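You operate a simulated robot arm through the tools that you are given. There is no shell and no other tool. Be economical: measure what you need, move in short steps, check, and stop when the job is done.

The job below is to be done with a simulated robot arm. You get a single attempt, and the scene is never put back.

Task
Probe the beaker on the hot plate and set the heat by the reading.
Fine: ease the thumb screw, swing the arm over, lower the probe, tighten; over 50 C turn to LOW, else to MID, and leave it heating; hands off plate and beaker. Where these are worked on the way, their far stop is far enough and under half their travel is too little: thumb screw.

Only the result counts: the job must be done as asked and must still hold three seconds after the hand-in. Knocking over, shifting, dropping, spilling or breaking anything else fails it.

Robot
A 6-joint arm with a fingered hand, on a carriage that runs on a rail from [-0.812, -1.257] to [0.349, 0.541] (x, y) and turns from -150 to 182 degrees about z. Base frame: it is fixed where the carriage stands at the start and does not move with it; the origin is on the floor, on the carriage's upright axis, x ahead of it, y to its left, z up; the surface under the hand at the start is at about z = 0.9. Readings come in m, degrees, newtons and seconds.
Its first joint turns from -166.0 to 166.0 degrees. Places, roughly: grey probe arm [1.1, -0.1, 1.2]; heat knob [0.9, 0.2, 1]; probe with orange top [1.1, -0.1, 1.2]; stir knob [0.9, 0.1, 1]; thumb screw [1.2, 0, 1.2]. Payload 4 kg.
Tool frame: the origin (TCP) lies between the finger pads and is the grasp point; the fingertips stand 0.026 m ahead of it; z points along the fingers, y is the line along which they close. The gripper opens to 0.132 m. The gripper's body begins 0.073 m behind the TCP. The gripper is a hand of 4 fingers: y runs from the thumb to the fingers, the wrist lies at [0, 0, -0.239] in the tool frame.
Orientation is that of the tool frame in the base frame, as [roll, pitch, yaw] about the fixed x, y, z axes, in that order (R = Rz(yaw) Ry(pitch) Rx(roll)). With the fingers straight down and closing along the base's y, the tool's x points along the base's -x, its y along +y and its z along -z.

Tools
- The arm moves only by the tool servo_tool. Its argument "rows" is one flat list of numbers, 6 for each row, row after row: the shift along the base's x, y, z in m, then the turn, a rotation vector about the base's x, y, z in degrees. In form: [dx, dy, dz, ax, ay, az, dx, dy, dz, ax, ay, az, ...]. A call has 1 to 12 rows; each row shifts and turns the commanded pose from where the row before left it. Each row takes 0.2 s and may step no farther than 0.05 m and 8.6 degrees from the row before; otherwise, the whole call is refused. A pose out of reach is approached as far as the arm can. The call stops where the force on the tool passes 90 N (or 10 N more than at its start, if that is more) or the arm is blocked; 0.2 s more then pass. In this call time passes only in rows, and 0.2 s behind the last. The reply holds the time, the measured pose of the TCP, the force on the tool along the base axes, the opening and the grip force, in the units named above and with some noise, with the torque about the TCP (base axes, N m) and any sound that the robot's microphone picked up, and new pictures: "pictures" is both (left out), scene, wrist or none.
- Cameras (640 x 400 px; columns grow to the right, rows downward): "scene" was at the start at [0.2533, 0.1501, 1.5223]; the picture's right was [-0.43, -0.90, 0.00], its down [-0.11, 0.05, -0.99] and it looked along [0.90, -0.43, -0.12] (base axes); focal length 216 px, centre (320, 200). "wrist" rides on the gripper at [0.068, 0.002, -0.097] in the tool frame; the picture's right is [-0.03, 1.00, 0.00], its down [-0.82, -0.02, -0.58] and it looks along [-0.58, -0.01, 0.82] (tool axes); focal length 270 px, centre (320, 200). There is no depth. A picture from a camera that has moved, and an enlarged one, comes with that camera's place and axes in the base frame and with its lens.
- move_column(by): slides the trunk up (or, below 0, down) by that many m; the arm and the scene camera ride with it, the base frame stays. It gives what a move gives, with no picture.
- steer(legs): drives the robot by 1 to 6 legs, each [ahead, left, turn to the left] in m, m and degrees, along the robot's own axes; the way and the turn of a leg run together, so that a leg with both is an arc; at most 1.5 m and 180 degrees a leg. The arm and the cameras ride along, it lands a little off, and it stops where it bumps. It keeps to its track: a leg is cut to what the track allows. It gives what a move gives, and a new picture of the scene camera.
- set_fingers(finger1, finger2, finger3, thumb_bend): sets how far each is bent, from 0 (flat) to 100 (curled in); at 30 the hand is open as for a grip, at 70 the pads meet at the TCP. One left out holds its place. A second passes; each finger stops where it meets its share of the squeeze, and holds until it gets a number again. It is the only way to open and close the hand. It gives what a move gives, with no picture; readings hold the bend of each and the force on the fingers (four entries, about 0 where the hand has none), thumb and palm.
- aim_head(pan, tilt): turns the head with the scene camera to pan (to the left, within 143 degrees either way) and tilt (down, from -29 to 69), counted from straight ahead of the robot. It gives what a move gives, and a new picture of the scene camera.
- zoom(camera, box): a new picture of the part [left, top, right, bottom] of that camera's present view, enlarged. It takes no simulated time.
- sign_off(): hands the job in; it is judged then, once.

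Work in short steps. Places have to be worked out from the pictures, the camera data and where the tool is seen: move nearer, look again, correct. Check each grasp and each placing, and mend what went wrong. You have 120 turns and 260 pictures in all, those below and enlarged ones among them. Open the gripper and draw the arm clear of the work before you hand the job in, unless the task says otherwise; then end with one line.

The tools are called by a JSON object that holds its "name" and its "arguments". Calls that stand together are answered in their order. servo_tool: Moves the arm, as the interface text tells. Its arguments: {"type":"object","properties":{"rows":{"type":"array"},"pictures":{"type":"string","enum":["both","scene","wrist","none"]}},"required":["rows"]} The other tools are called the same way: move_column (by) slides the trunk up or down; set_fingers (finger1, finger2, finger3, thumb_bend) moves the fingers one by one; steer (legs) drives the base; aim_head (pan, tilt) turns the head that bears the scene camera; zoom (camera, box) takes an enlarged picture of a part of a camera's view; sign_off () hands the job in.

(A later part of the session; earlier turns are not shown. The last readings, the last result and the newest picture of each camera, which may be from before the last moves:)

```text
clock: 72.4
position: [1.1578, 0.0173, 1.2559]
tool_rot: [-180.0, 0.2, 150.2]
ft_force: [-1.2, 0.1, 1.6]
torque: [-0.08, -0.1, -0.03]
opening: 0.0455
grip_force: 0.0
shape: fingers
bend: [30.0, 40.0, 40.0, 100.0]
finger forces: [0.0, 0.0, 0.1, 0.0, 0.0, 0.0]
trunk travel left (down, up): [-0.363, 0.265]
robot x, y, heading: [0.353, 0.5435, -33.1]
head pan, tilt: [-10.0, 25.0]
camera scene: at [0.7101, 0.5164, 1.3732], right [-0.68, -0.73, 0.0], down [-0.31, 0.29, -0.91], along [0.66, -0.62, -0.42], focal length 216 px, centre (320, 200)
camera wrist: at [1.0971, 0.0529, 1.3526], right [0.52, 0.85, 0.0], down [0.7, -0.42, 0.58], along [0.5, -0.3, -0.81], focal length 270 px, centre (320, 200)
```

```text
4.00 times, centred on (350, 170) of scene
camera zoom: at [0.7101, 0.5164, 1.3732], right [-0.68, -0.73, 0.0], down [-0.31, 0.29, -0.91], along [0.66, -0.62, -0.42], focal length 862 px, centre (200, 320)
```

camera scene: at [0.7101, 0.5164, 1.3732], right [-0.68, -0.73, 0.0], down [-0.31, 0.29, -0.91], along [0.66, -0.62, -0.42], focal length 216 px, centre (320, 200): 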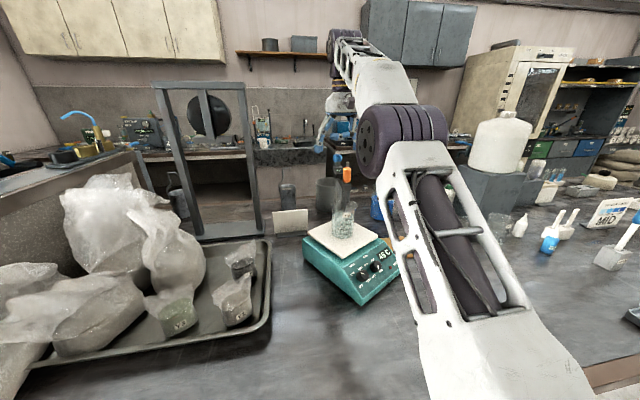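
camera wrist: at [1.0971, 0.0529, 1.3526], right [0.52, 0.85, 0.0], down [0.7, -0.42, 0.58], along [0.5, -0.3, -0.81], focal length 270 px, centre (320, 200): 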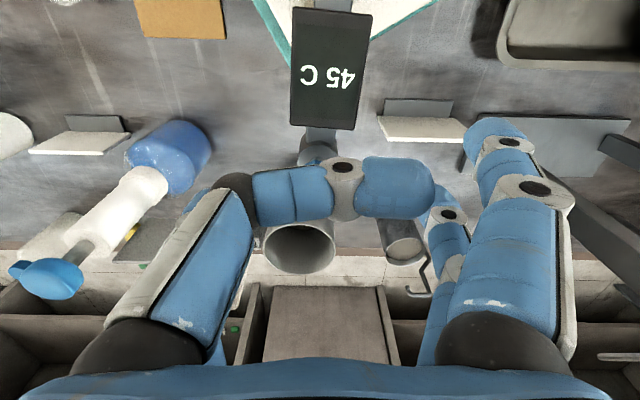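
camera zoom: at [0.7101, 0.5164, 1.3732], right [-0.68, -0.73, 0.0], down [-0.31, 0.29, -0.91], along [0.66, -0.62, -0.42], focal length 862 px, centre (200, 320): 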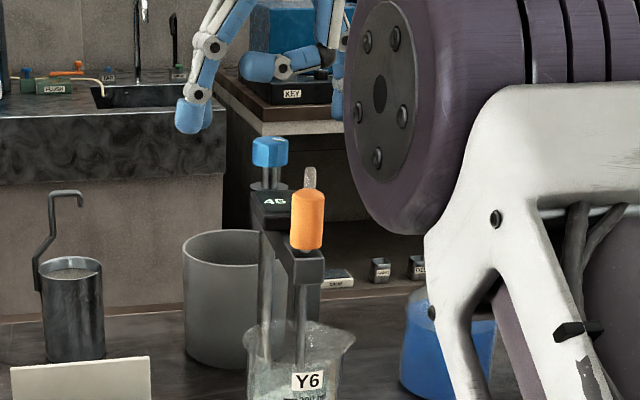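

Reading now 45–46 C and still rising. With the curled thumb held high, I lower onto the screw and pinch with finger2 and finger3.

{"name": "servo_tool", "arguments": {"rows": [0.001, -0.003, -0.025, 0, 0, 0, 0, 0, -0.019, 0, 0, 0], "pictures": "none"}}

{"name": "set_fingers", "arguments": {"finger2": 85, "finger3": 85}}

{"name": "zoom", "arguments": {"camera": "wrist", "box": [160, 20, 480, 260]}}

```text
clock: 73.0
position: [1.1582, 0.0124, 1.2086]
tool_rot: [-180.0, 0.1, 150.0]
ft_force: [-0.1, 0.2, -0.2]
torque: [-0.04, 0.03, -0.02]
opening: 0.0455
grip_force: 0.0
shape: fingers
bend: [30.0, 40.0, 40.0, 100.0]
finger forces: [0.0, 0.1, 0.0, 0.0, 0.0, 0.0]
trunk travel left (down, up): [-0.363, 0.265]
robot x, y, heading: [0.3525, 0.5432, -33.0]
head pan, tilt: [-10.0, 25.0]
```

```text
clock: 74.0
position: [1.1574, 0.0132, 1.2086]
tool_rot: [-179.9, -0.1, 150.1]
ft_force: [-3.8, 2.3, -12.8]
torque: [0.17, 0.33, 0.0]
opening: 0.0455
grip_force: 11.6
shape: fingers
bend: [30.0, 67.0, 67.0, 100.0]
finger forces: [0.0, 11.3, 11.2, 0.1, 0.0, 0.1]
trunk travel left (down, up): [-0.363, 0.265]
robot x, y, heading: [0.3544, 0.5448, -33.2]
head pan, tilt: [-10.0, 25.0]
```

```text
1.67 times, centred on (320, 140) of wrist
camera zoom: at [1.0998, 0.0491, 1.3053], right [0.52, 0.85, 0.0], down [0.7, -0.43, 0.58], along [0.49, -0.3, -0.82], focal length 450 px, centre (320, 300)
```

zoom: 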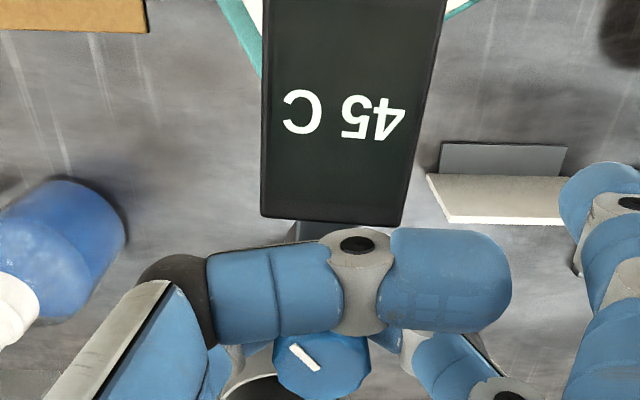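

Pinched at 11 N. I turn clockwise in steps about the knob's axis.

{"name": "servo_tool", "arguments": {"rows": [0.0017, 0.0026, 0, 0, 0, -8, 0.002, 0.0023, 0, 0, 0, -8, 0.0023, 0.002, 0, 0, 0, -8, 0.0026, 0.0017, 0, 0, 0, -8, 0.0028, 0.0013, 0, 0, 0, -8], "pictures": "wrist"}}

```text
clock: 75.2
position: [1.1708, 0.0241, 1.2071]
tool_rot: [-180.0, 0.2, 109.9]
ft_force: [-1.0, 1.6, -13.1]
torque: [0.23, 0.13, -0.03]
opening: 0.0455
grip_force: 10.8
shape: fingers
bend: [30.0, 66.0, 66.0, 100.0]
finger forces: [0.0, 10.7, 10.4, 0.1, 0.0, 0.0]
trunk travel left (down, up): [-0.363, 0.265]
robot x, y, heading: [0.3453, 0.5434, -32.7]
head pan, tilt: [-10.0, 25.0]
camera wrist: at [1.1486, 0.0891, 1.3053], right [0.95, 0.32, 0.0], down [0.26, -0.77, 0.58], along [0.18, -0.55, -0.81], focal length 270 px, centre (320, 200)
```

wrist: 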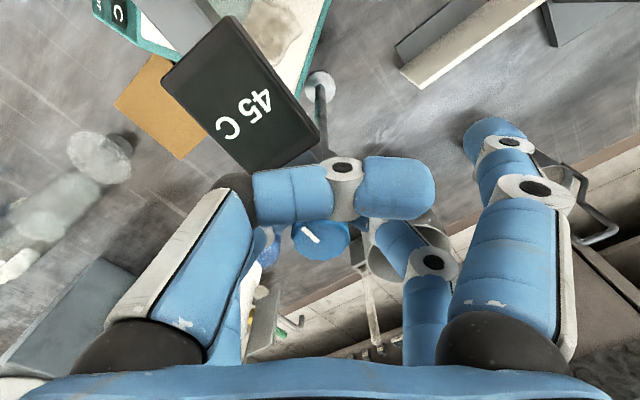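

The knob turns with the hand and the arm stays in place. I continue.

{"name": "servo_tool", "arguments": {"rows": [0.0029, 0.0009, 0, 0, 0, -8, 0.003, 0.0005, 0, 0, 0, -8, 0.0031, 0, 0, 0, 0, -8, 0.003, -0.0004, 0, 0, 0, -8, 0.003, -0.0008, 0, 0, 0, -8, 0.0028, -0.0012, 0, 0, 0, -8], "pictures": "wrist"}}

```text
clock: 76.6
position: [1.1881, 0.0226, 1.2083]
tool_rot: [-180.0, 0.1, 62.0]
ft_force: [5.1, 7.9, -11.1]
torque: [0.26, -0.2, 0.06]
opening: 0.0452
grip_force: 11.3
shape: fingers
bend: [30.0, 66.0, 66.0, 100.0]
finger forces: [0.1, 11.9, 10.8, 0.0, 0.0, 0.0]
trunk travel left (down, up): [-0.363, 0.265]
robot x, y, heading: [0.3499, 0.5438, -33.1]
head pan, tilt: [-10.0, 25.0]
camera wrist: at [1.2217, 0.0821, 1.3049], right [0.87, -0.49, 0.0], down [-0.4, -0.71, 0.58], along [-0.29, -0.5, -0.82], focal length 270 px, centre (320, 200)
```

wrist: 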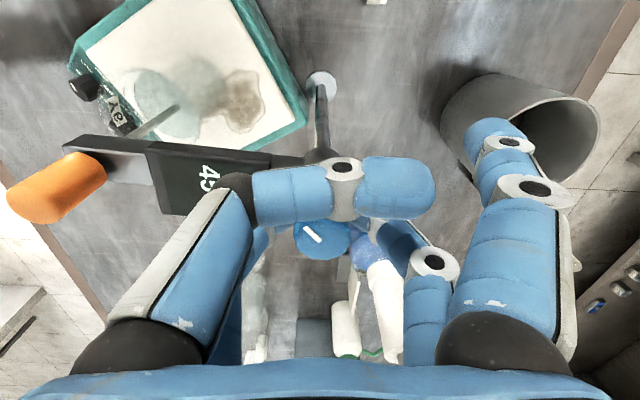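

88° tightened so far. I release, lift 3 cm, orbit back and take the second clockwise stroke.

{"name": "set_fingers", "arguments": {"finger2": 40, "finger3": 40}}

{"name": "servo_tool", "arguments": {"rows": [-0.003, 0.003, 0.035, 0, 0, 0, -0.0028, 0.0012, 0, 0, 0, 8, -0.003, 0.0008, 0, 0, 0, 8, -0.003, 0.0004, 0, 0, 0, 8, -0.0031, 0, 0, 0, 0, 8, -0.003, -0.0005, 0, 0, 0, 8, -0.0029, -0.0009, 0, 0, 0, 8, -0.0028, -0.0013, 0, 0, 0, 8, -0.0026, -0.0017, 0, 0, 0, 8, -0.0023, -0.002, 0, 0, 0, 8, -0.002, -0.0023, 0, 0, 0, 8, -0.0017, -0.0026, 0, 0, 0, 8], "pictures": "none"}}

{"name": "servo_tool", "arguments": {"rows": [0.0015, -0.0015, -0.018, 0, 0, 0, 0.0015, -0.0015, -0.017, 0, 0, 0], "pictures": "none"}}

{"name": "set_fingers", "arguments": {"finger2": 85, "finger3": 85}}

{"name": "servo_tool", "arguments": {"rows": [0.0017, 0.0026, 0, 0, 0, -8, 0.002, 0.0023, 0, 0, 0, -8, 0.0023, 0.002, 0, 0, 0, -8, 0.0026, 0.0017, 0, 0, 0, -8, 0.0028, 0.0013, 0, 0, 0, -8], "pictures": "wrist"}}

```text
clock: 77.6
position: [1.1861, 0.0216, 1.2084]
tool_rot: [180.0, 0.1, 62.1]
ft_force: [-0.1, -0.3, 0.7]
torque: [-0.02, 0.02, 0.01]
opening: 0.0455
grip_force: 0.1
shape: fingers
bend: [30.0, 40.0, 40.0, 100.0]
finger forces: [0.0, 0.1, 0.1, 0.1, 0.1, 0.0]
trunk travel left (down, up): [-0.363, 0.265]
robot x, y, heading: [0.3508, 0.547, -32.9]
head pan, tilt: [-10.0, 25.0]
```

```text
clock: 80.2
position: [1.1493, 0.0206, 1.2395]
tool_rot: [180.0, 0.1, 150.3]
ft_force: [0.6, -0.1, 0.0]
torque: [0.01, 0.02, 0.01]
opening: 0.0458
grip_force: 0.0
shape: fingers
bend: [30.0, 40.0, 40.0, 100.0]
finger forces: [0.0, 0.0, 0.0, 0.0, 0.1, 0.0]
out of reach, approached as far as the arm can: row 1
trunk travel left (down, up): [-0.363, 0.265]
robot x, y, heading: [0.3499, 0.5424, -32.8]
head pan, tilt: [-10.0, 25.0]
```

```text
clock: 80.8
position: [1.1513, 0.017, 1.2037]
tool_rot: [180.0, 0.1, 150.0]
ft_force: [-0.8, 0.3, 0.1]
torque: [0.06, 0.01, -0.02]
opening: 0.0454
grip_force: 0.1
shape: fingers
bend: [30.0, 40.0, 40.0, 100.0]
finger forces: [0.1, 0.0, 0.0, 0.0, 0.0, 0.1]
trunk travel left (down, up): [-0.363, 0.265]
robot x, y, heading: [0.3484, 0.5429, -33.0]
head pan, tilt: [-10.0, 25.0]
```

```text
clock: 81.8
position: [1.1499, 0.0177, 1.2031]
tool_rot: [180.0, -0.2, 150.2]
ft_force: [-9.6, 6.3, -18.4]
torque: [0.27, 0.45, 0.04]
opening: 0.0453
grip_force: 13.0
shape: fingers
bend: [30.0, 72.0, 72.0, 100.0]
finger forces: [0.1, 13.3, 13.1, 0.0, 0.0, 0.1]
trunk travel left (down, up): [-0.363, 0.265]
robot x, y, heading: [0.3548, 0.5423, -33.0]
head pan, tilt: [-10.0, 25.0]
```

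```text
clock: 83.0
position: [1.1647, 0.0308, 1.2047]
tool_rot: [-180.0, -0.1, 110.1]
ft_force: [-3.5, 27.9, -27.0]
torque: [0.86, 0.29, 0.3]
opening: 0.0456
grip_force: 19.5
shape: fingers
bend: [30.0, 71.0, 72.0, 100.0]
finger forces: [0.1, 21.7, 17.8, 0.0, 0.0, 0.0]
trunk travel left (down, up): [-0.363, 0.265]
robot x, y, heading: [0.3493, 0.5487, -33.0]
head pan, tilt: [-10.0, 25.0]
camera wrist: at [1.1431, 0.0949, 1.3014], right [0.95, 0.32, 0.0], down [0.26, -0.77, 0.58], along [0.18, -0.55, -0.82], focal length 270 px, centre (320, 200)
```

wrist: 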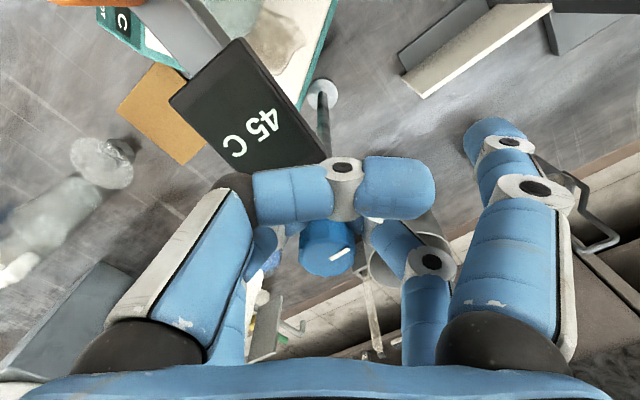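

The grip sat about 8 mm off-centre and is pulling sideways. I release, recentre at this yaw, and regrip before continuing.

{"name": "set_fingers", "arguments": {"finger2": 40, "finger3": 40}}

{"name": "servo_tool", "arguments": {"rows": [0.006, -0.007, 0.005, 0, 0, 0], "pictures": "wrist"}}

{"name": "zoom", "arguments": {"camera": "wrist", "box": [240, 150, 420, 300]}}

```text
clock: 84.0
position: [1.1632, 0.0267, 1.2039]
tool_rot: [-179.9, 0.0, 110.1]
ft_force: [0.0, -0.2, 0.2]
torque: [-0.02, -0.01, 0.0]
opening: 0.0457
grip_force: 0.1
shape: fingers
bend: [30.0, 40.0, 40.0, 100.0]
finger forces: [0.1, 0.0, 0.0, 0.0, 0.0, 0.1]
trunk travel left (down, up): [-0.363, 0.265]
robot x, y, heading: [0.3537, 0.5424, -32.9]
head pan, tilt: [-10.0, 25.0]
```

```text
clock: 84.4
position: [1.1685, 0.0191, 1.2106]
tool_rot: [180.0, 0.0, 110.1]
ft_force: [-0.4, 0.3, 1.3]
torque: [-0.01, -0.01, 0.0]
opening: 0.0455
grip_force: 0.1
shape: fingers
bend: [30.0, 40.0, 40.0, 100.0]
finger forces: [0.1, 0.0, 0.0, 0.0, 0.0, 0.0]
trunk travel left (down, up): [-0.363, 0.265]
robot x, y, heading: [0.3483, 0.543, -33.0]
head pan, tilt: [-10.0, 25.0]
camera wrist: at [1.1466, 0.0848, 1.3074], right [0.95, 0.32, 0.0], down [0.26, -0.77, 0.58], along [0.19, -0.55, -0.81], focal length 270 px, centre (320, 200)
```

wrist: 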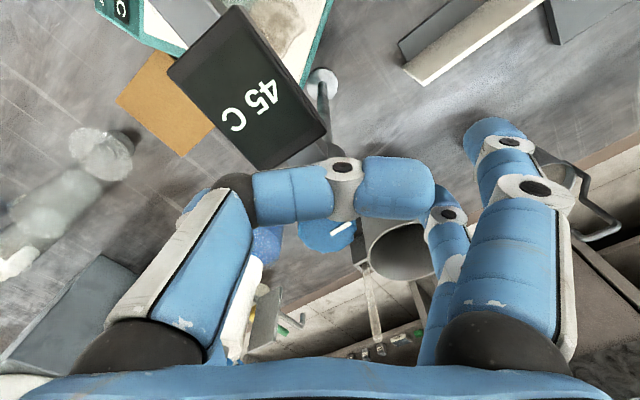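

```text
2.67 times, centred on (330, 225) of wrist
camera zoom: at [1.1466, 0.0848, 1.3074], right [0.95, 0.32, 0.0], down [0.26, -0.77, 0.58], along [0.19, -0.55, -0.81], focal length 721 px, centre (293, 133)
```

zoom: 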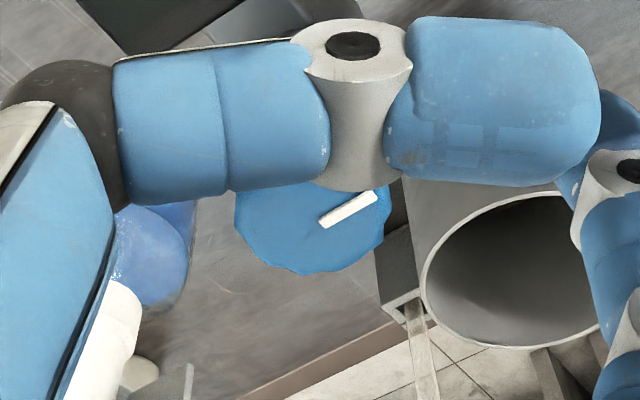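

The mark is at about 48° in the base frame and started near 3°, so roughly 45° remains. I regrip and turn that far clockwise.

{"name": "servo_tool", "arguments": {"rows": [0.002, 0.004, -0.002, 0, 0, 0], "pictures": "none"}}

{"name": "set_fingers", "arguments": {"finger2": 85, "finger3": 85}}

{"name": "servo_tool", "arguments": {"rows": [0.0029, 0.0009, 0, 0, 0, -8, 0.003, 0.0005, 0, 0, 0, -8, 0.0031, 0, 0, 0, 0, -8, 0.003, -0.0004, 0, 0, 0, -8, 0.003, -0.0008, 0, 0, 0, -8, 0.0028, -0.0012, 0, 0, 0, -8], "pictures": "wrist"}}

{"name": "zoom", "arguments": {"camera": "wrist", "box": [240, 150, 420, 300]}}

```text
clock: 84.8
position: [1.1718, 0.0238, 1.2086]
tool_rot: [179.9, 0.1, 110.0]
ft_force: [-0.4, 0.4, 0.2]
torque: [0.02, -0.04, 0.01]
opening: 0.0456
grip_force: 0.0
shape: fingers
bend: [30.0, 40.0, 40.0, 100.0]
finger forces: [0.1, 0.0, 0.1, 0.1, 0.1, 0.1]
trunk travel left (down, up): [-0.363, 0.265]
robot x, y, heading: [0.352, 0.5436, -32.8]
head pan, tilt: [-10.0, 25.0]
```

```text
clock: 85.8
position: [1.1722, 0.0225, 1.2076]
tool_rot: [179.9, -0.1, 110.1]
ft_force: [-1.6, 2.6, -11.3]
torque: [0.25, 0.08, -0.09]
opening: 0.0457
grip_force: 10.9
shape: fingers
bend: [30.0, 67.0, 66.0, 100.0]
finger forces: [0.1, 11.1, 11.2, 0.0, 0.1, 0.0]
trunk travel left (down, up): [-0.363, 0.265]
robot x, y, heading: [0.3493, 0.5456, -32.9]
head pan, tilt: [-10.0, 25.0]
```

```text
clock: 87.2
position: [1.1897, 0.0225, 1.2071]
tool_rot: [-179.9, 0.1, 61.9]
ft_force: [-0.4, -2.5, -15.6]
torque: [0.21, -0.14, 0.01]
opening: 0.0458
grip_force: 11.5
shape: fingers
bend: [30.0, 66.0, 66.0, 100.0]
finger forces: [0.0, 12.0, 10.1, 0.1, 0.0, 0.1]
trunk travel left (down, up): [-0.363, 0.265]
robot x, y, heading: [0.351, 0.5452, -33.1]
head pan, tilt: [-10.0, 25.0]
camera wrist: at [1.2232, 0.082, 1.3051], right [0.87, -0.49, 0.0], down [-0.4, -0.71, 0.58], along [-0.29, -0.5, -0.81], focal length 270 px, centre (320, 200)
```

wrist: 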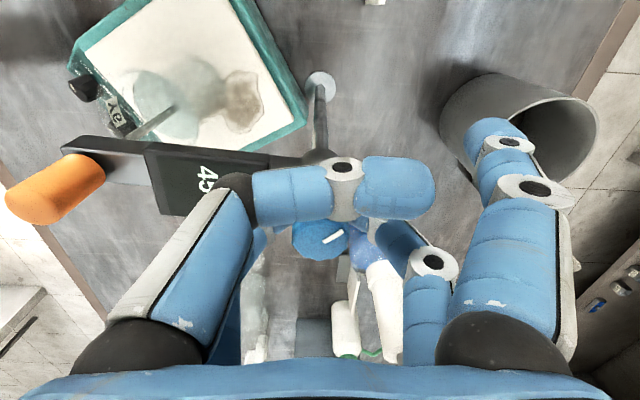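

```text
2.67 times, centred on (330, 225) of wrist
camera zoom: at [1.2232, 0.082, 1.3051], right [0.87, -0.49, 0.0], down [-0.4, -0.71, 0.58], along [-0.29, -0.5, -0.81], focal length 721 px, centre (293, 133)
```

zoom: 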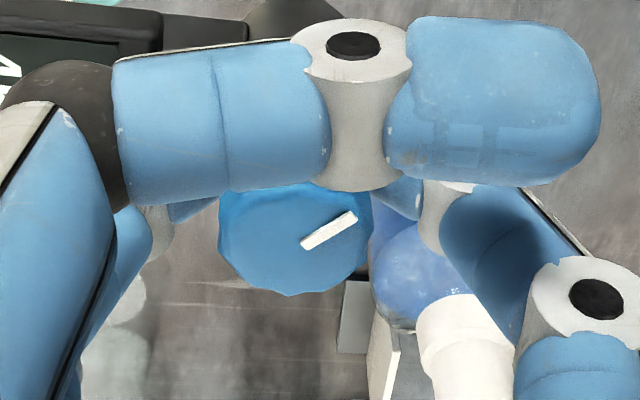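

The mark is now at about 6°, almost its tight position. I turn 16° further to feel the stop.

{"name": "servo_tool", "arguments": {"rows": [0.0026, -0.0016, 0, 0, 0, -8, 0.0024, -0.002, 0, 0, 0, -8], "pictures": "none"}}

{"name": "zoom", "arguments": {"camera": "wrist", "box": [240, 150, 420, 300]}}

```text
clock: 87.8
position: [1.195, 0.0207, 1.2075]
tool_rot: [-180.0, 0.1, 46.1]
ft_force: [2.6, 1.0, -13.6]
torque: [0.21, -0.23, 0.15]
opening: 0.0457
grip_force: 10.7
shape: fingers
bend: [30.0, 66.0, 66.0, 100.0]
finger forces: [0.1, 12.8, 8.6, 0.1, 0.0, 0.0]
trunk travel left (down, up): [-0.363, 0.265]
robot x, y, heading: [0.349, 0.5443, -32.8]
head pan, tilt: [-10.0, 25.0]
```

```text
2.67 times, centred on (330, 225) of wrist
camera zoom: at [1.2444, 0.0684, 1.3052], right [0.7, -0.71, 0.0], down [-0.58, -0.57, 0.58], along [-0.41, -0.41, -0.82], focal length 721 px, centre (293, 133)
```

zoom: 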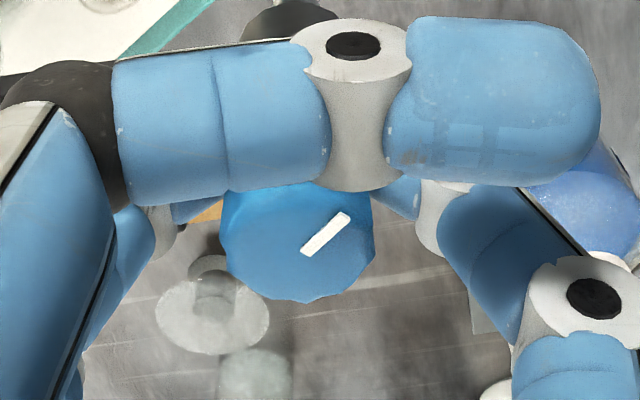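

The mark now slips against the hand with torque present: the screw is tight. I release, lift away, and then take a fresh look at the reading and the heat knob.

{"name": "set_fingers", "arguments": {"finger2": 30, "finger3": 30, "thumb_bend": 30, "finger1": 30}}

{"name": "servo_tool", "arguments": {"rows": [-0.005, 0.004, 0.03, 0, 0, 0, -0.02, 0.014, 0.04, 0, 0, 0, -0.025, 0.018, 0.035, 0, 0, 5, -0.03, 0.022, 0.02, 0, 0, 8, -0.03, 0.022, 0.01, 0, 0, 8, -0.03, 0.022, 0, 0, 0, 8, -0.03, 0.022, 0, 0, 0, 8, -0.03, 0.022, 0, 0, 0, 8, -0.03, 0.022, 0, 0, 0, 8], "pictures": "both"}}

```text
clock: 88.8
position: [1.1942, 0.0189, 1.2083]
tool_rot: [-180.0, 0.0, 46.0]
ft_force: [-0.5, 0.4, 0.2]
torque: [0.0, 0.02, 0.01]
opening: 0.1324
grip_force: 0.0
shape: fingers
bend: [30.0, 30.0, 30.0, 30.0]
finger forces: [0.0, 0.0, 0.0, 0.0, 0.0, 0.1]
trunk travel left (down, up): [-0.363, 0.265]
robot x, y, heading: [0.3536, 0.5425, -33.0]
head pan, tilt: [-10.0, 25.0]
```

```text
clock: 90.8
position: [0.9571, 0.1944, 1.3386]
tool_rot: [-179.8, 0.1, 99.1]
ft_force: [1.3, 0.3, -0.8]
torque: [0.03, 0.03, 0.03]
opening: 0.1325
grip_force: 0.0
shape: fingers
bend: [30.0, 30.0, 30.0, 30.0]
finger forces: [0.1, 0.0, 0.0, 0.0, 0.0, 0.0]
out of reach, approached as far as the arm can: row 1
trunk travel left (down, up): [-0.363, 0.265]
robot x, y, heading: [0.3482, 0.5446, -33.1]
head pan, tilt: [-10.0, 25.0]
camera scene: at [0.7117, 0.5154, 1.3728], right [-0.68, -0.73, 0.0], down [-0.31, 0.29, -0.91], along [0.66, -0.62, -0.42], focal length 216 px, centre (320, 200)
camera wrist: at [0.947, 0.2613, 1.4352], right [0.99, 0.13, 0.0], down [0.11, -0.81, 0.58], along [0.08, -0.57, -0.82], focal length 270 px, centre (320, 200)
```

scene: 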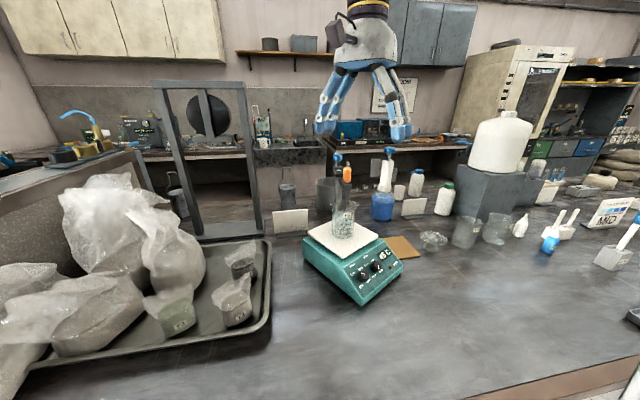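
wrist: 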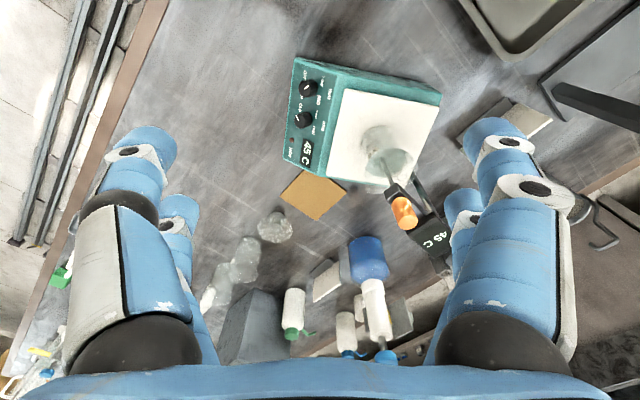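

{"name": "zoom", "arguments": {"camera": "wrist", "box": [280, 50, 460, 190]}}

{"name": "zoom", "arguments": {"camera": "wrist", "box": [370, 170, 470, 270]}}

{"name": "zoom", "arguments": {"camera": "scene", "box": [335, 230, 415, 300]}}

```text
2.86 times, centred on (370, 120) of wrist
camera zoom: at [0.947, 0.2613, 1.4352], right [0.99, 0.13, 0.0], down [0.11, -0.81, 0.58], along [0.08, -0.57, -0.82], focal length 772 px, centre (177, 429)
```

zoom: 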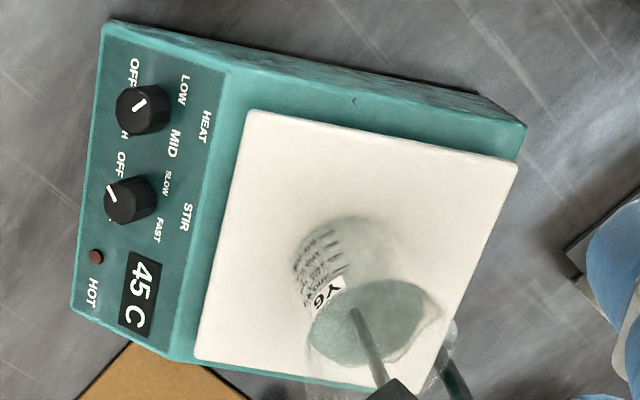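

```text
4.00 times, centred on (420, 220) of wrist
camera zoom: at [0.947, 0.2613, 1.4352], right [0.99, 0.13, 0.0], down [0.11, -0.81, 0.58], along [0.08, -0.57, -0.82], focal length 1081 px, centre (-80, 120)
```

zoom: 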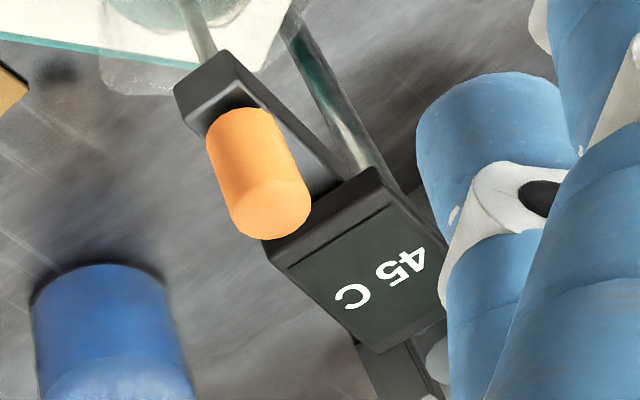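

```text
5.71 times, centred on (375, 265) of scene
camera zoom: at [0.7117, 0.5154, 1.3728], right [-0.68, -0.73, 0.0], down [-0.31, 0.29, -0.91], along [0.66, -0.62, -0.42], focal length 1232 px, centre (6, -171)
```

zoom: 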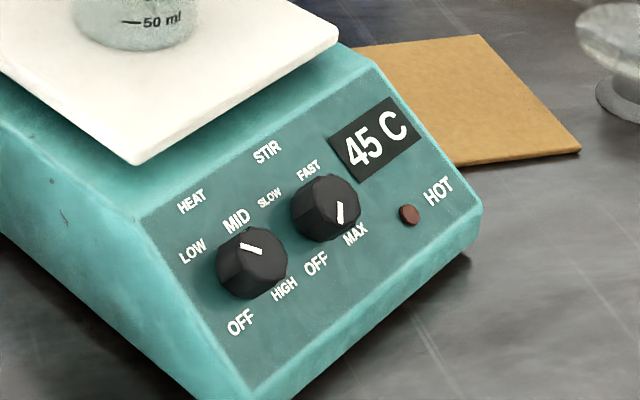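

The probe reads a steady 45 C, so it is not over 50 and the heat goes from LOW (pointer now upper left) to MID (upper right). The heat knob is at about [0.943, 0.149, 0.967] on a 45° panel facing -x, so I drive back along the rail to face it.

{"name": "steer", "arguments": {"legs": [[0.002, -0.462, 0], [0, 0, 33]]}}

{"name": "aim_head", "arguments": {"pan": 5, "tilt": 35}}

```text
clock: 95.1
position: [0.7997, 0.1949, 1.338]
tool_rot: [180.0, 0.1, 132.2]
ft_force: [-0.1, 0.5, -0.6]
torque: [0.02, 0.02, -0.03]
opening: 0.1328
grip_force: 0.0
shape: fingers
bend: [30.0, 30.0, 30.0, 30.0]
finger forces: [0.0, 0.0, 0.0, 0.0, 0.1, 0.0]
trunk travel left (down, up): [-0.363, 0.265]
robot x, y, heading: [0.1002, 0.1553, 0.2]
head pan, tilt: [-10.0, 25.0]
camera scene: at [0.4185, 0.3317, 1.3729], right [-0.17, -0.98, 0.0], down [-0.42, 0.07, -0.91], along [0.89, -0.16, -0.42], focal length 216 px, centre (320, 200)
```

scene: 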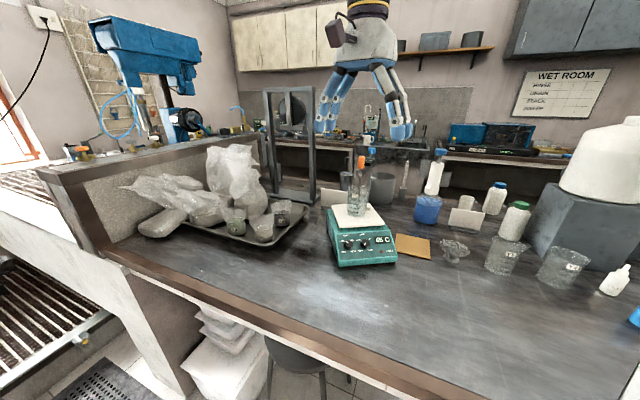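

```text
clock: 95.9
position: [0.7998, 0.1955, 1.3387]
tool_rot: [-179.9, 0.2, 132.1]
ft_force: [-0.4, -0.3, 0.0]
torque: [0.01, 0.03, -0.02]
opening: 0.1328
grip_force: 0.0
shape: fingers
bend: [30.0, 30.0, 30.0, 30.0]
finger forces: [0.1, 0.0, 0.1, 0.0, 0.0, 0.0]
trunk travel left (down, up): [-0.363, 0.265]
robot x, y, heading: [0.1027, 0.1597, 0.0]
head pan, tilt: [5.0, 35.0]
camera scene: at [0.4155, 0.3553, 1.3572], right [0.09, -1.0, 0.0], down [-0.57, -0.05, -0.82], along [0.82, 0.07, -0.57], focal length 216 px, centre (320, 200)
```

scene: 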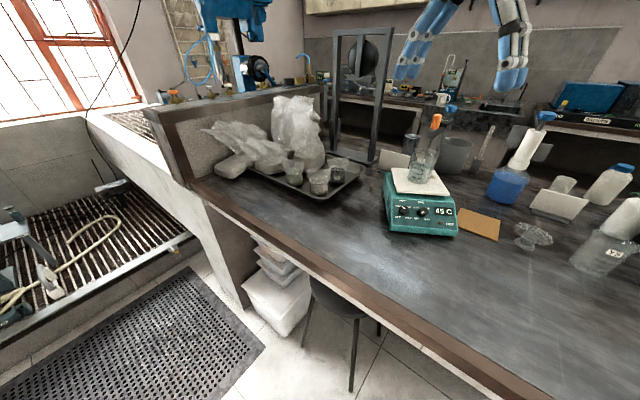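

{"name": "zoom", "arguments": {"camera": "scene", "box": [375, 150, 475, 250]}}

```text
4.00 times, centred on (425, 200) of scene
camera zoom: at [0.4155, 0.3553, 1.3572], right [0.09, -1.0, 0.0], down [-0.57, -0.05, -0.82], along [0.82, 0.07, -0.57], focal length 862 px, centre (-100, 200)
```

zoom: 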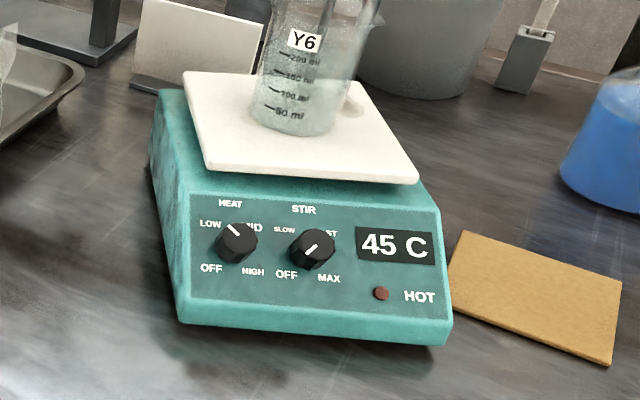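

Frontal view confirms the pointer at LOW (upper left) and MID at upper right, so 90° clockwise is needed. I turn the hand to yaw 215°, tilt it 42° to face the panel, and preset the fingers.

{"name": "set_fingers", "arguments": {"finger1": 64, "thumb_bend": 64, "finger2": 50, "finger3": 50}}

{"name": "servo_tool", "arguments": {"rows": [0, 0, 0, 0, 0, 8.3, 0, 0, 0, 0, 0, 8.3, 0, 0, 0, 0, 0, 8.3, 0, 0, 0, 0, 0, 8.3, 0, 0, 0, 0, 0, 8.3, 0, 0, 0, 0, 0, 8.3, 0, 0, 0, 0, 0, 8.3, 0, 0, 0, 0, 0, 8.3, 0, 0, 0, 0, 0, 8.3, 0, 0, 0, 0, 0, 8.3], "pictures": "none"}}

{"name": "servo_tool", "arguments": {"rows": [0, 0, -0.02, 0, -8.4, 0, 0, 0, -0.02, 0, -8.4, 0, 0, 0, -0.02, 0, -8.4, 0, 0, 0, -0.02, 0, -8.4, 0, 0, 0, -0.02, 0, -8.4, 0], "pictures": "both"}}

```text
clock: 96.9
position: [0.8001, 0.1956, 1.3391]
tool_rot: [-180.0, 0.0, 132.1]
ft_force: [-0.9, -0.2, 0.4]
torque: [0.0, 0.01, 0.02]
opening: 0.0203
grip_force: 0.1
shape: fingers
bend: [64.0, 50.0, 50.0, 64.0]
finger forces: [0.0, 0.0, 0.1, 0.0, 0.0, 0.0]
trunk travel left (down, up): [-0.363, 0.265]
robot x, y, heading: [0.1027, 0.1584, -0.3]
head pan, tilt: [5.0, 35.0]
```

```text
clock: 99.1
position: [0.8002, 0.196, 1.3395]
tool_rot: [-180.0, 0.1, -144.7]
ft_force: [-0.7, -0.1, -0.2]
torque: [0.0, -0.05, 0.01]
opening: 0.0201
grip_force: 0.1
shape: fingers
bend: [64.0, 50.0, 50.0, 64.0]
finger forces: [0.0, 0.0, 0.0, 0.0, 0.1, 0.0]
trunk travel left (down, up): [-0.363, 0.265]
robot x, y, heading: [0.0979, 0.1582, 0.2]
head pan, tilt: [5.0, 35.0]
```

```text
clock: 100.3
position: [0.8001, 0.1945, 1.2397]
tool_rot: [-152.6, 33.4, -136.6]
ft_force: [0.4, -0.4, 0.1]
torque: [0.02, 0.05, 0.04]
opening: 0.0201
grip_force: 0.1
shape: fingers
bend: [64.0, 50.0, 50.0, 64.0]
finger forces: [0.0, 0.0, 0.0, 0.1, 0.0, 0.0]
trunk travel left (down, up): [-0.363, 0.265]
robot x, y, heading: [0.1017, 0.1581, 0.2]
head pan, tilt: [5.0, 35.0]
camera scene: at [0.4157, 0.3553, 1.3571], right [0.09, -1.0, 0.0], down [-0.57, -0.05, -0.82], along [0.82, 0.07, -0.57], focal length 216 px, centre (320, 200)
camera wrist: at [0.693, 0.1564, 1.2726], right [-0.41, 0.83, -0.37], down [0.12, 0.45, 0.88], along [0.9, 0.32, -0.28], focal length 270 px, centre (320, 200)
```

scene: 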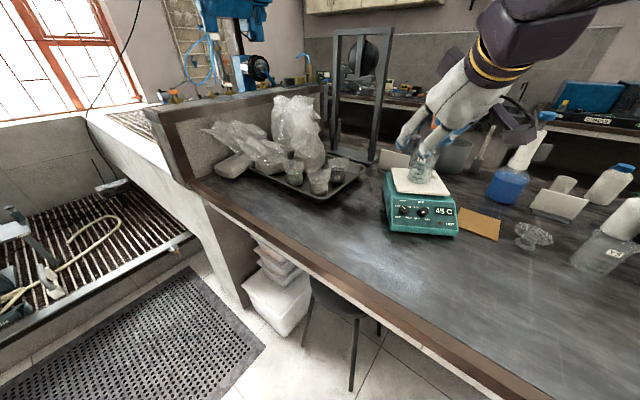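
wrist: 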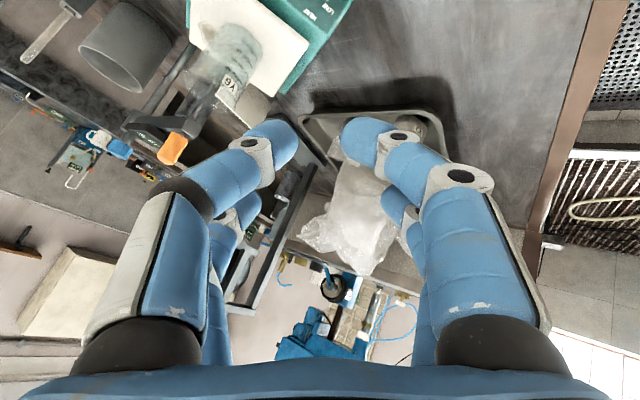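

Orientation as planned. I move to a pre-grasp point 10 cm out from the heat knob along the panel normal.

{"name": "servo_tool", "arguments": {"rows": [0.005, -0.0116, -0.04, 0, 0, 0, 0.005, -0.0116, -0.04, 0, 0, 0, 0.01, -0.0116, -0.04, 0, 0, 0, 0.015, -0.0116, -0.04, 0, 0, 0, 0.0195, -0.0116, -0.04, 0, 0, 0], "pictures": "both"}}

{"name": "zoom", "arguments": {"camera": "scene", "box": [365, 140, 485, 260]}}

```text
clock: 101.5
position: [0.8563, 0.1429, 1.0489]
tool_rot: [-152.6, 32.8, -136.7]
ft_force: [-0.5, -0.1, -0.1]
torque: [0.02, 0.02, 0.0]
opening: 0.0199
grip_force: 0.1
shape: fingers
bend: [64.0, 50.0, 50.0, 64.0]
finger forces: [0.1, 0.0, 0.1, 0.0, 0.0, 0.0]
out of reach, approached as far as the arm can: row 5
trunk travel left (down, up): [-0.363, 0.265]
robot x, y, heading: [0.1007, 0.1573, -0.2]
head pan, tilt: [5.0, 35.0]
camera scene: at [0.4152, 0.3553, 1.3573], right [0.09, -1.0, 0.0], down [-0.57, -0.05, -0.82], along [0.82, 0.07, -0.57], focal length 216 px, centre (320, 200)
camera wrist: at [0.7485, 0.1058, 1.0836], right [-0.41, 0.83, -0.37], down [0.12, 0.46, 0.88], along [0.9, 0.32, -0.29], focal length 270 px, centre (320, 200)
```

scene: 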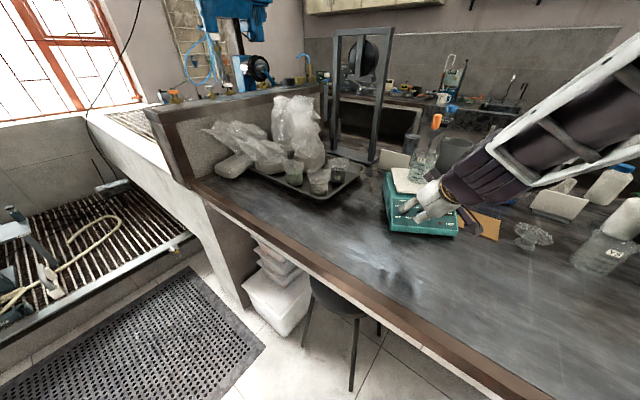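
wrist: 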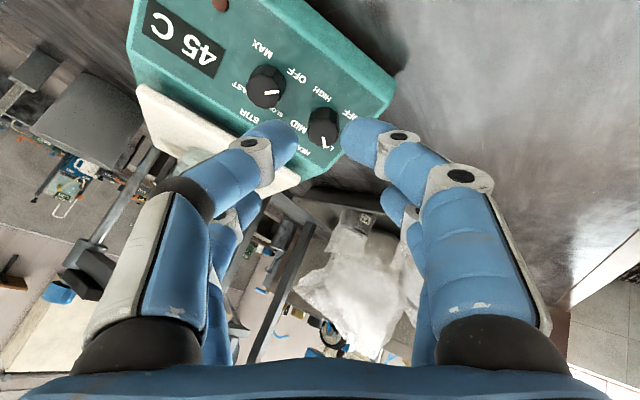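

```text
3.33 times, centred on (425, 200) of scene
camera zoom: at [0.4152, 0.3553, 1.3573], right [0.09, -1.0, 0.0], down [-0.57, -0.05, -0.82], along [0.82, 0.07, -0.57], focal length 718 px, centre (-30, 200)
```

zoom: 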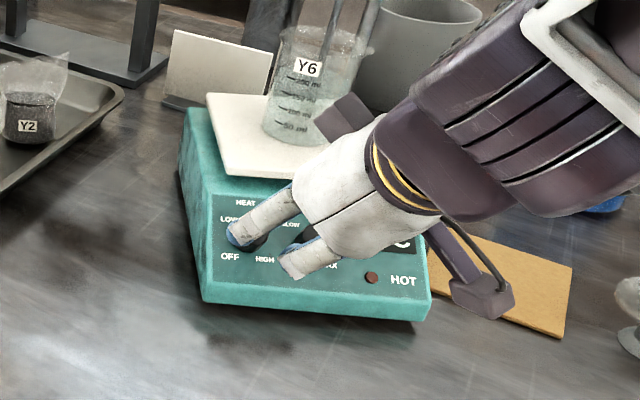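

The arm is folded too close here (lower limit of reach). I back the hand off, then drive the carriage further back along the rail for more room.

{"name": "servo_tool", "arguments": {"rows": [-0.02, 0, 0.04, 0, 0, 0, -0.02, 0, 0.045, 0, 0, 0], "pictures": "none"}}

{"name": "steer", "arguments": {"legs": [[-0.15, -0.235, 0]]}}

```text
clock: 102.1
position: [0.8161, 0.1437, 1.1339]
tool_rot: [-152.6, 33.3, -136.4]
ft_force: [0.4, -0.2, -1.0]
torque: [-0.01, 0.0, -0.02]
opening: 0.0199
grip_force: 0.2
shape: fingers
bend: [64.0, 50.0, 50.0, 64.0]
finger forces: [0.0, 0.0, 0.0, 0.0, 0.0, 0.0]
trunk travel left (down, up): [-0.363, 0.265]
robot x, y, heading: [0.1038, 0.1595, 0.1]
head pan, tilt: [5.0, 35.0]
```

```text
clock: 104.0
position: [0.6653, -0.0873, 1.1337]
tool_rot: [-152.6, 33.4, -136.5]
ft_force: [0.1, 0.7, -0.1]
torque: [0.01, -0.02, 0.01]
opening: 0.0201
grip_force: 0.0
shape: fingers
bend: [64.0, 50.0, 50.0, 64.0]
finger forces: [0.0, 0.0, 0.1, 0.1, 0.0, 0.0]
trunk travel left (down, up): [-0.363, 0.265]
robot x, y, heading: [-0.0493, -0.0734, -0.4]
head pan, tilt: [5.0, 35.0]
camera scene: at [0.2664, 0.124, 1.3572], right [0.09, -1.0, 0.0], down [-0.57, -0.05, -0.82], along [0.82, 0.07, -0.57], focal length 216 px, centre (320, 200)
```

scene: 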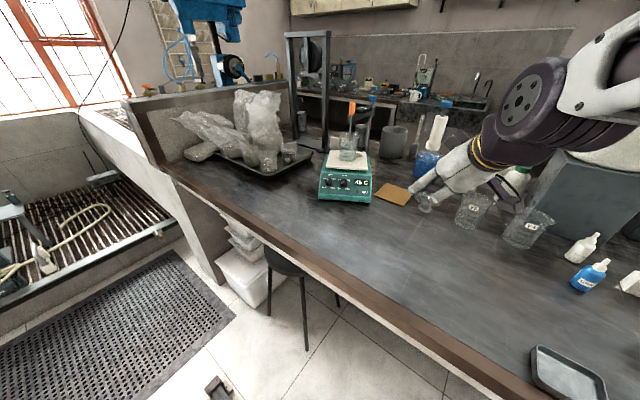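

{"name": "servo_tool", "arguments": {"rows": [0.015, 0.04, 0, 0, 0, 0, 0.015, 0.04, 0, 0, 0, 0, 0.02, 0.04, 0, 0, 0, 0, 0.025, 0.035, -0.01, 0, 0, 0, 0.035, 0.03, -0.015, 0, 0, 0, 0.035, 0.024, -0.02, 0, 0, 0, 0.037, 0.013, -0.025, 0, 0, 0], "pictures": "both"}}

{"name": "zoom", "arguments": {"camera": "scene", "box": [295, 110, 415, 230]}}

```text
clock: 105.6
position: [0.8496, 0.136, 1.0643]
tool_rot: [-152.6, 33.3, -136.6]
ft_force: [-0.8, -0.1, 0.5]
torque: [0.0, 0.03, -0.02]
opening: 0.0199
grip_force: 0.1
shape: fingers
bend: [64.0, 50.0, 50.0, 64.0]
finger forces: [0.0, 0.0, 0.0, 0.0, 0.0, 0.0]
trunk travel left (down, up): [-0.363, 0.265]
robot x, y, heading: [-0.0494, -0.0718, -0.0]
head pan, tilt: [5.0, 35.0]
camera scene: at [0.2659, 0.1239, 1.3574], right [0.09, -1.0, 0.0], down [-0.57, -0.05, -0.82], along [0.82, 0.07, -0.57], focal length 216 px, centre (320, 200)
camera wrist: at [0.7415, 0.0971, 1.0985], right [-0.41, 0.83, -0.37], down [0.12, 0.45, 0.88], along [0.9, 0.32, -0.28], focal length 270 px, centre (320, 200)
```

scene: 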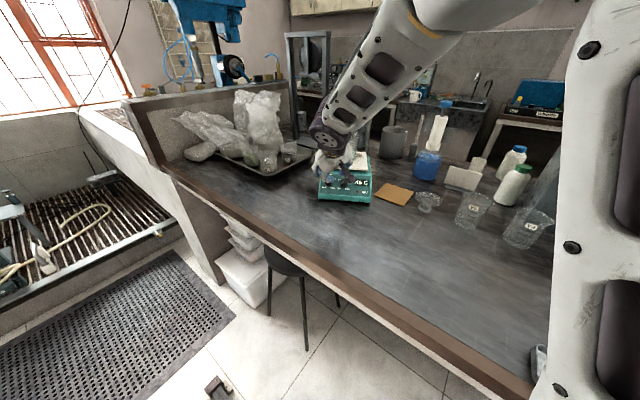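
wrist: 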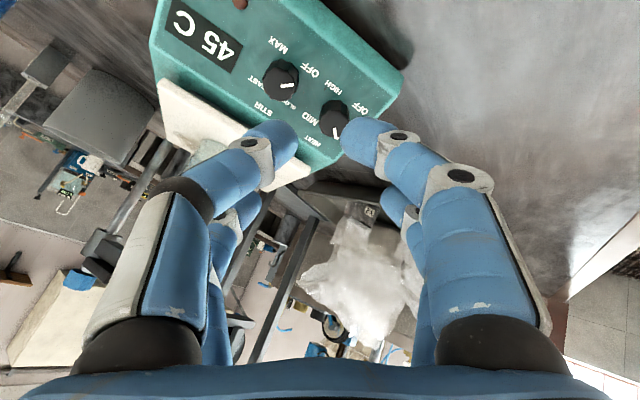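

```text
3.33 times, centred on (355, 170) of scene
camera zoom: at [0.2659, 0.1239, 1.3574], right [0.09, -1.0, 0.0], down [-0.57, -0.05, -0.82], along [0.82, 0.07, -0.57], focal length 718 px, centre (203, 300)
```

zoom: 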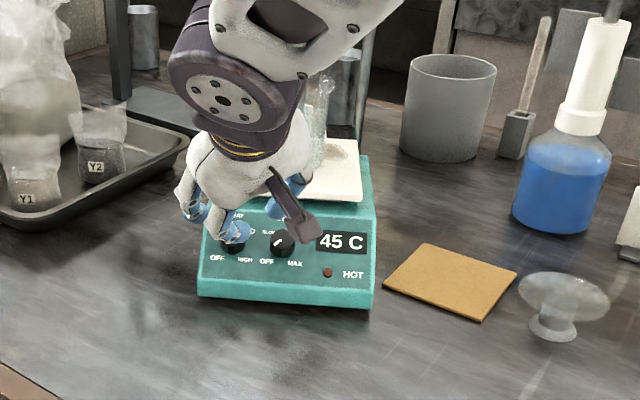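

The knob measured from the wrist camera is [0.943, 0.151, 0.963], matching. I approach along the panel normal, stopping about 5 cm short to check.

{"name": "servo_tool", "arguments": {"rows": [0.005, 0.001, -0.025, 0, 0, 0, 0.017, 0, -0.0185, 0, 0, 0, 0.017, 0, -0.0185, 0, 0, 0], "pictures": "wrist"}}

{"name": "zoom", "arguments": {"camera": "scene", "box": [305, 140, 385, 220]}}

```text
clock: 106.4
position: [0.8875, 0.1354, 1.0014]
tool_rot: [-152.6, 33.3, -136.5]
ft_force: [-0.3, 0.2, 0.9]
torque: [0.0, 0.02, 0.0]
opening: 0.0202
grip_force: 0.0
shape: fingers
bend: [64.0, 50.0, 50.0, 64.0]
finger forces: [0.0, 0.0, 0.1, 0.0, 0.1, 0.0]
trunk travel left (down, up): [-0.363, 0.265]
robot x, y, heading: [-0.0476, -0.0768, -0.1]
head pan, tilt: [5.0, 35.0]
camera wrist: at [0.7806, 0.0983, 1.0363], right [-0.41, 0.83, -0.37], down [0.12, 0.45, 0.88], along [0.9, 0.32, -0.28], focal length 270 px, centre (320, 200)
```

wrist: 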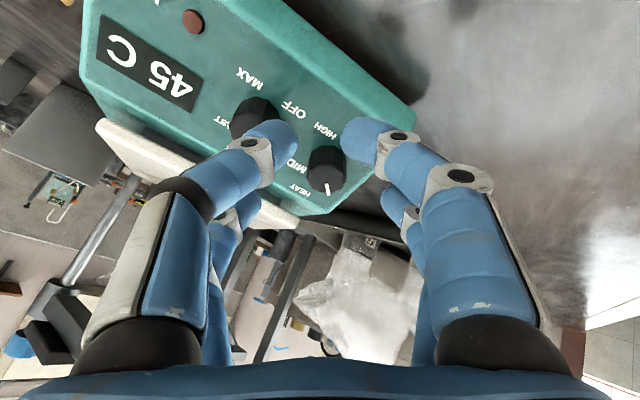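

```text
5.00 times, centred on (345, 180) of scene
camera zoom: at [0.2661, 0.124, 1.3573], right [0.09, -1.0, 0.0], down [-0.57, -0.05, -0.82], along [0.82, 0.07, -0.57], focal length 1078 px, centre (195, 300)
```

zoom: 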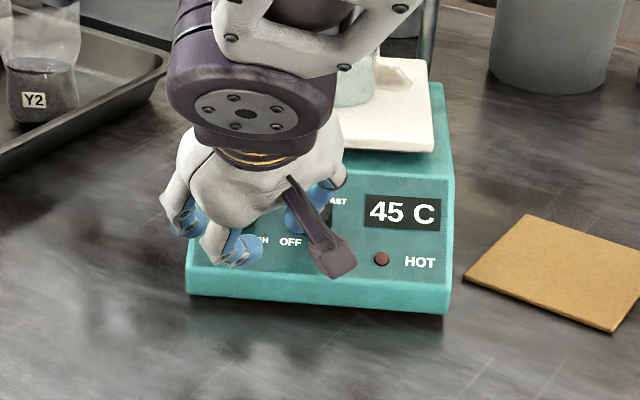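

Aligned. I advance another 3.5 cm along the normal and check before closing.

{"name": "servo_tool", "arguments": {"rows": [0.008, 0.0003, -0.009, 0, 0, 0, 0.008, 0.0003, -0.009, 0, 0, 0, 0.008, 0.0003, -0.009, 0, 0, 0], "pictures": "wrist"}}

{"name": "zoom", "arguments": {"camera": "wrist", "box": [220, 60, 460, 260]}}

```text
clock: 107.2
position: [0.9122, 0.1376, 0.9754]
tool_rot: [-152.6, 33.3, -136.6]
ft_force: [0.0, 1.5, 0.1]
torque: [0.01, -0.02, -0.01]
opening: 0.0199
grip_force: 0.2
shape: fingers
bend: [64.0, 50.0, 50.0, 64.0]
finger forces: [0.0, 0.0, 0.0, 0.1, 0.1, 0.1]
trunk travel left (down, up): [-0.363, 0.265]
robot x, y, heading: [-0.0491, -0.0728, -0.0]
head pan, tilt: [5.0, 35.0]
camera wrist: at [0.8044, 0.0992, 1.0094], right [-0.41, 0.83, -0.37], down [0.12, 0.45, 0.88], along [0.9, 0.32, -0.28], focal length 270 px, centre (320, 200)
```

wrist: 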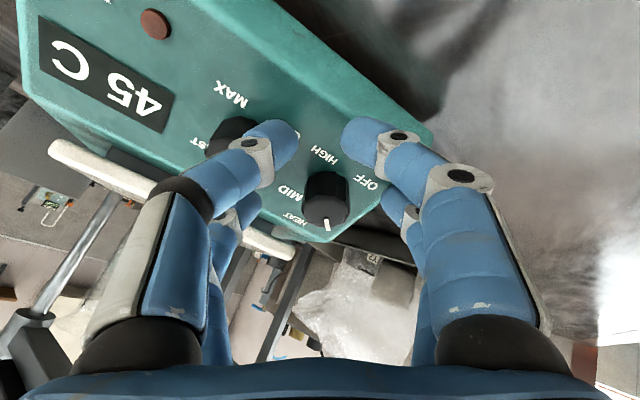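

```text
2.00 times, centred on (340, 160) of wrist
camera zoom: at [0.8044, 0.0992, 1.0094], right [-0.41, 0.83, -0.37], down [0.12, 0.45, 0.88], along [0.9, 0.32, -0.28], focal length 541 px, centre (280, 280)
```

zoom: 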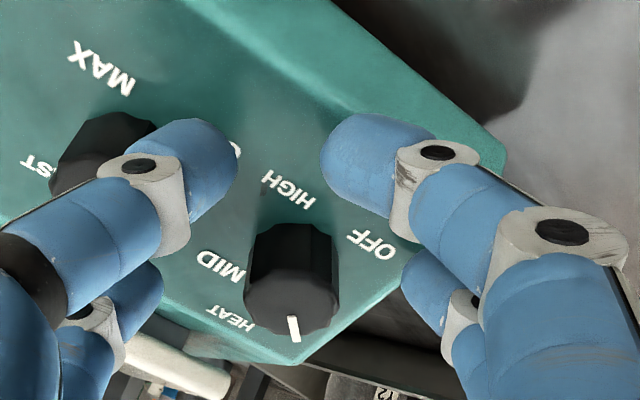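

The knob's mid-height is about [0.947, 0.150, 0.961], nicely centred between the pair. I go in the last 14 mm and pinch with finger2 and finger3.

{"name": "servo_tool", "arguments": {"rows": [0.004, 0, -0.006, 0, 0, 0, 0.004, 0, -0.0055, 0, 0, 0], "pictures": "none"}}

{"name": "set_fingers", "arguments": {"finger2": 75, "finger3": 75}}

{"name": "zoom", "arguments": {"camera": "wrist", "box": [220, 60, 460, 260]}}

{"name": "zoom", "arguments": {"camera": "scene", "box": [305, 140, 385, 220]}}

```text
clock: 107.8
position: [0.9159, 0.1392, 0.9705]
tool_rot: [-152.2, 33.8, -136.1]
ft_force: [-56.1, 1.0, 57.4]
torque: [0.89, 1.27, 0.73]
opening: 0.0144
grip_force: 40.0
shape: fingers
bend: [71.0, 59.0, 50.0, 65.0]
finger forces: [22.9, 38.9, 0.0, 0.0, 18.3, 0.0]
trunk travel left (down, up): [-0.363, 0.265]
robot x, y, heading: [-0.0503, -0.0717, -0.0]
head pan, tilt: [5.0, 35.0]
```

```text
clock: 108.8
position: [0.917, 0.1384, 0.9707]
tool_rot: [-152.3, 33.8, -136.3]
ft_force: [-45.7, 16.2, 60.9]
torque: [-0.95, 0.72, -0.92]
opening: 0.0142
grip_force: 50.7
shape: fingers
bend: [73.0, 71.0, 67.0, 68.0]
finger forces: [29.2, 11.7, 6.2, 0.0, 55.5, 0.1]
trunk travel left (down, up): [-0.363, 0.265]
robot x, y, heading: [-0.0487, -0.0725, -0.1]
head pan, tilt: [5.0, 35.0]
```

```text
2.00 times, centred on (340, 160) of wrist
camera zoom: at [0.8097, 0.1003, 1.0035], right [-0.41, 0.83, -0.37], down [0.11, 0.45, 0.89], along [0.91, 0.32, -0.27], focal length 541 px, centre (280, 280)
```

zoom: 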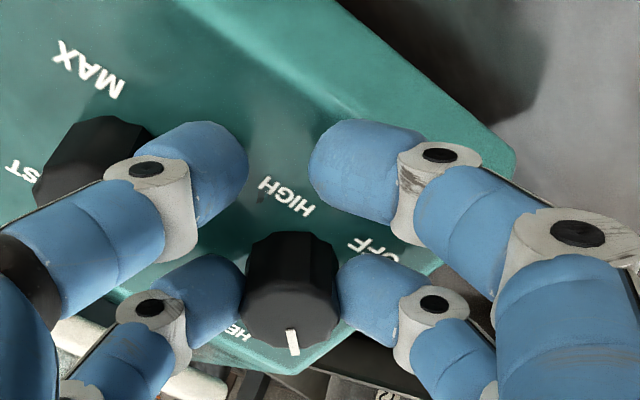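

```text
5.00 times, centred on (345, 180) of scene
camera zoom: at [0.2623, 0.1243, 1.3583], right [0.09, -1.0, 0.0], down [-0.57, -0.05, -0.82], along [0.82, 0.07, -0.57], focal length 1078 px, centre (195, 300)
```

zoom: 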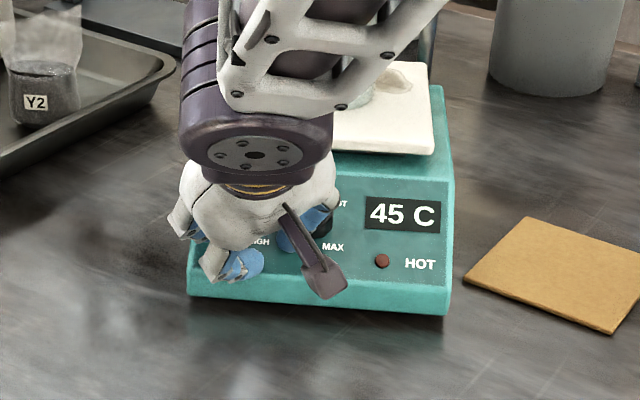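

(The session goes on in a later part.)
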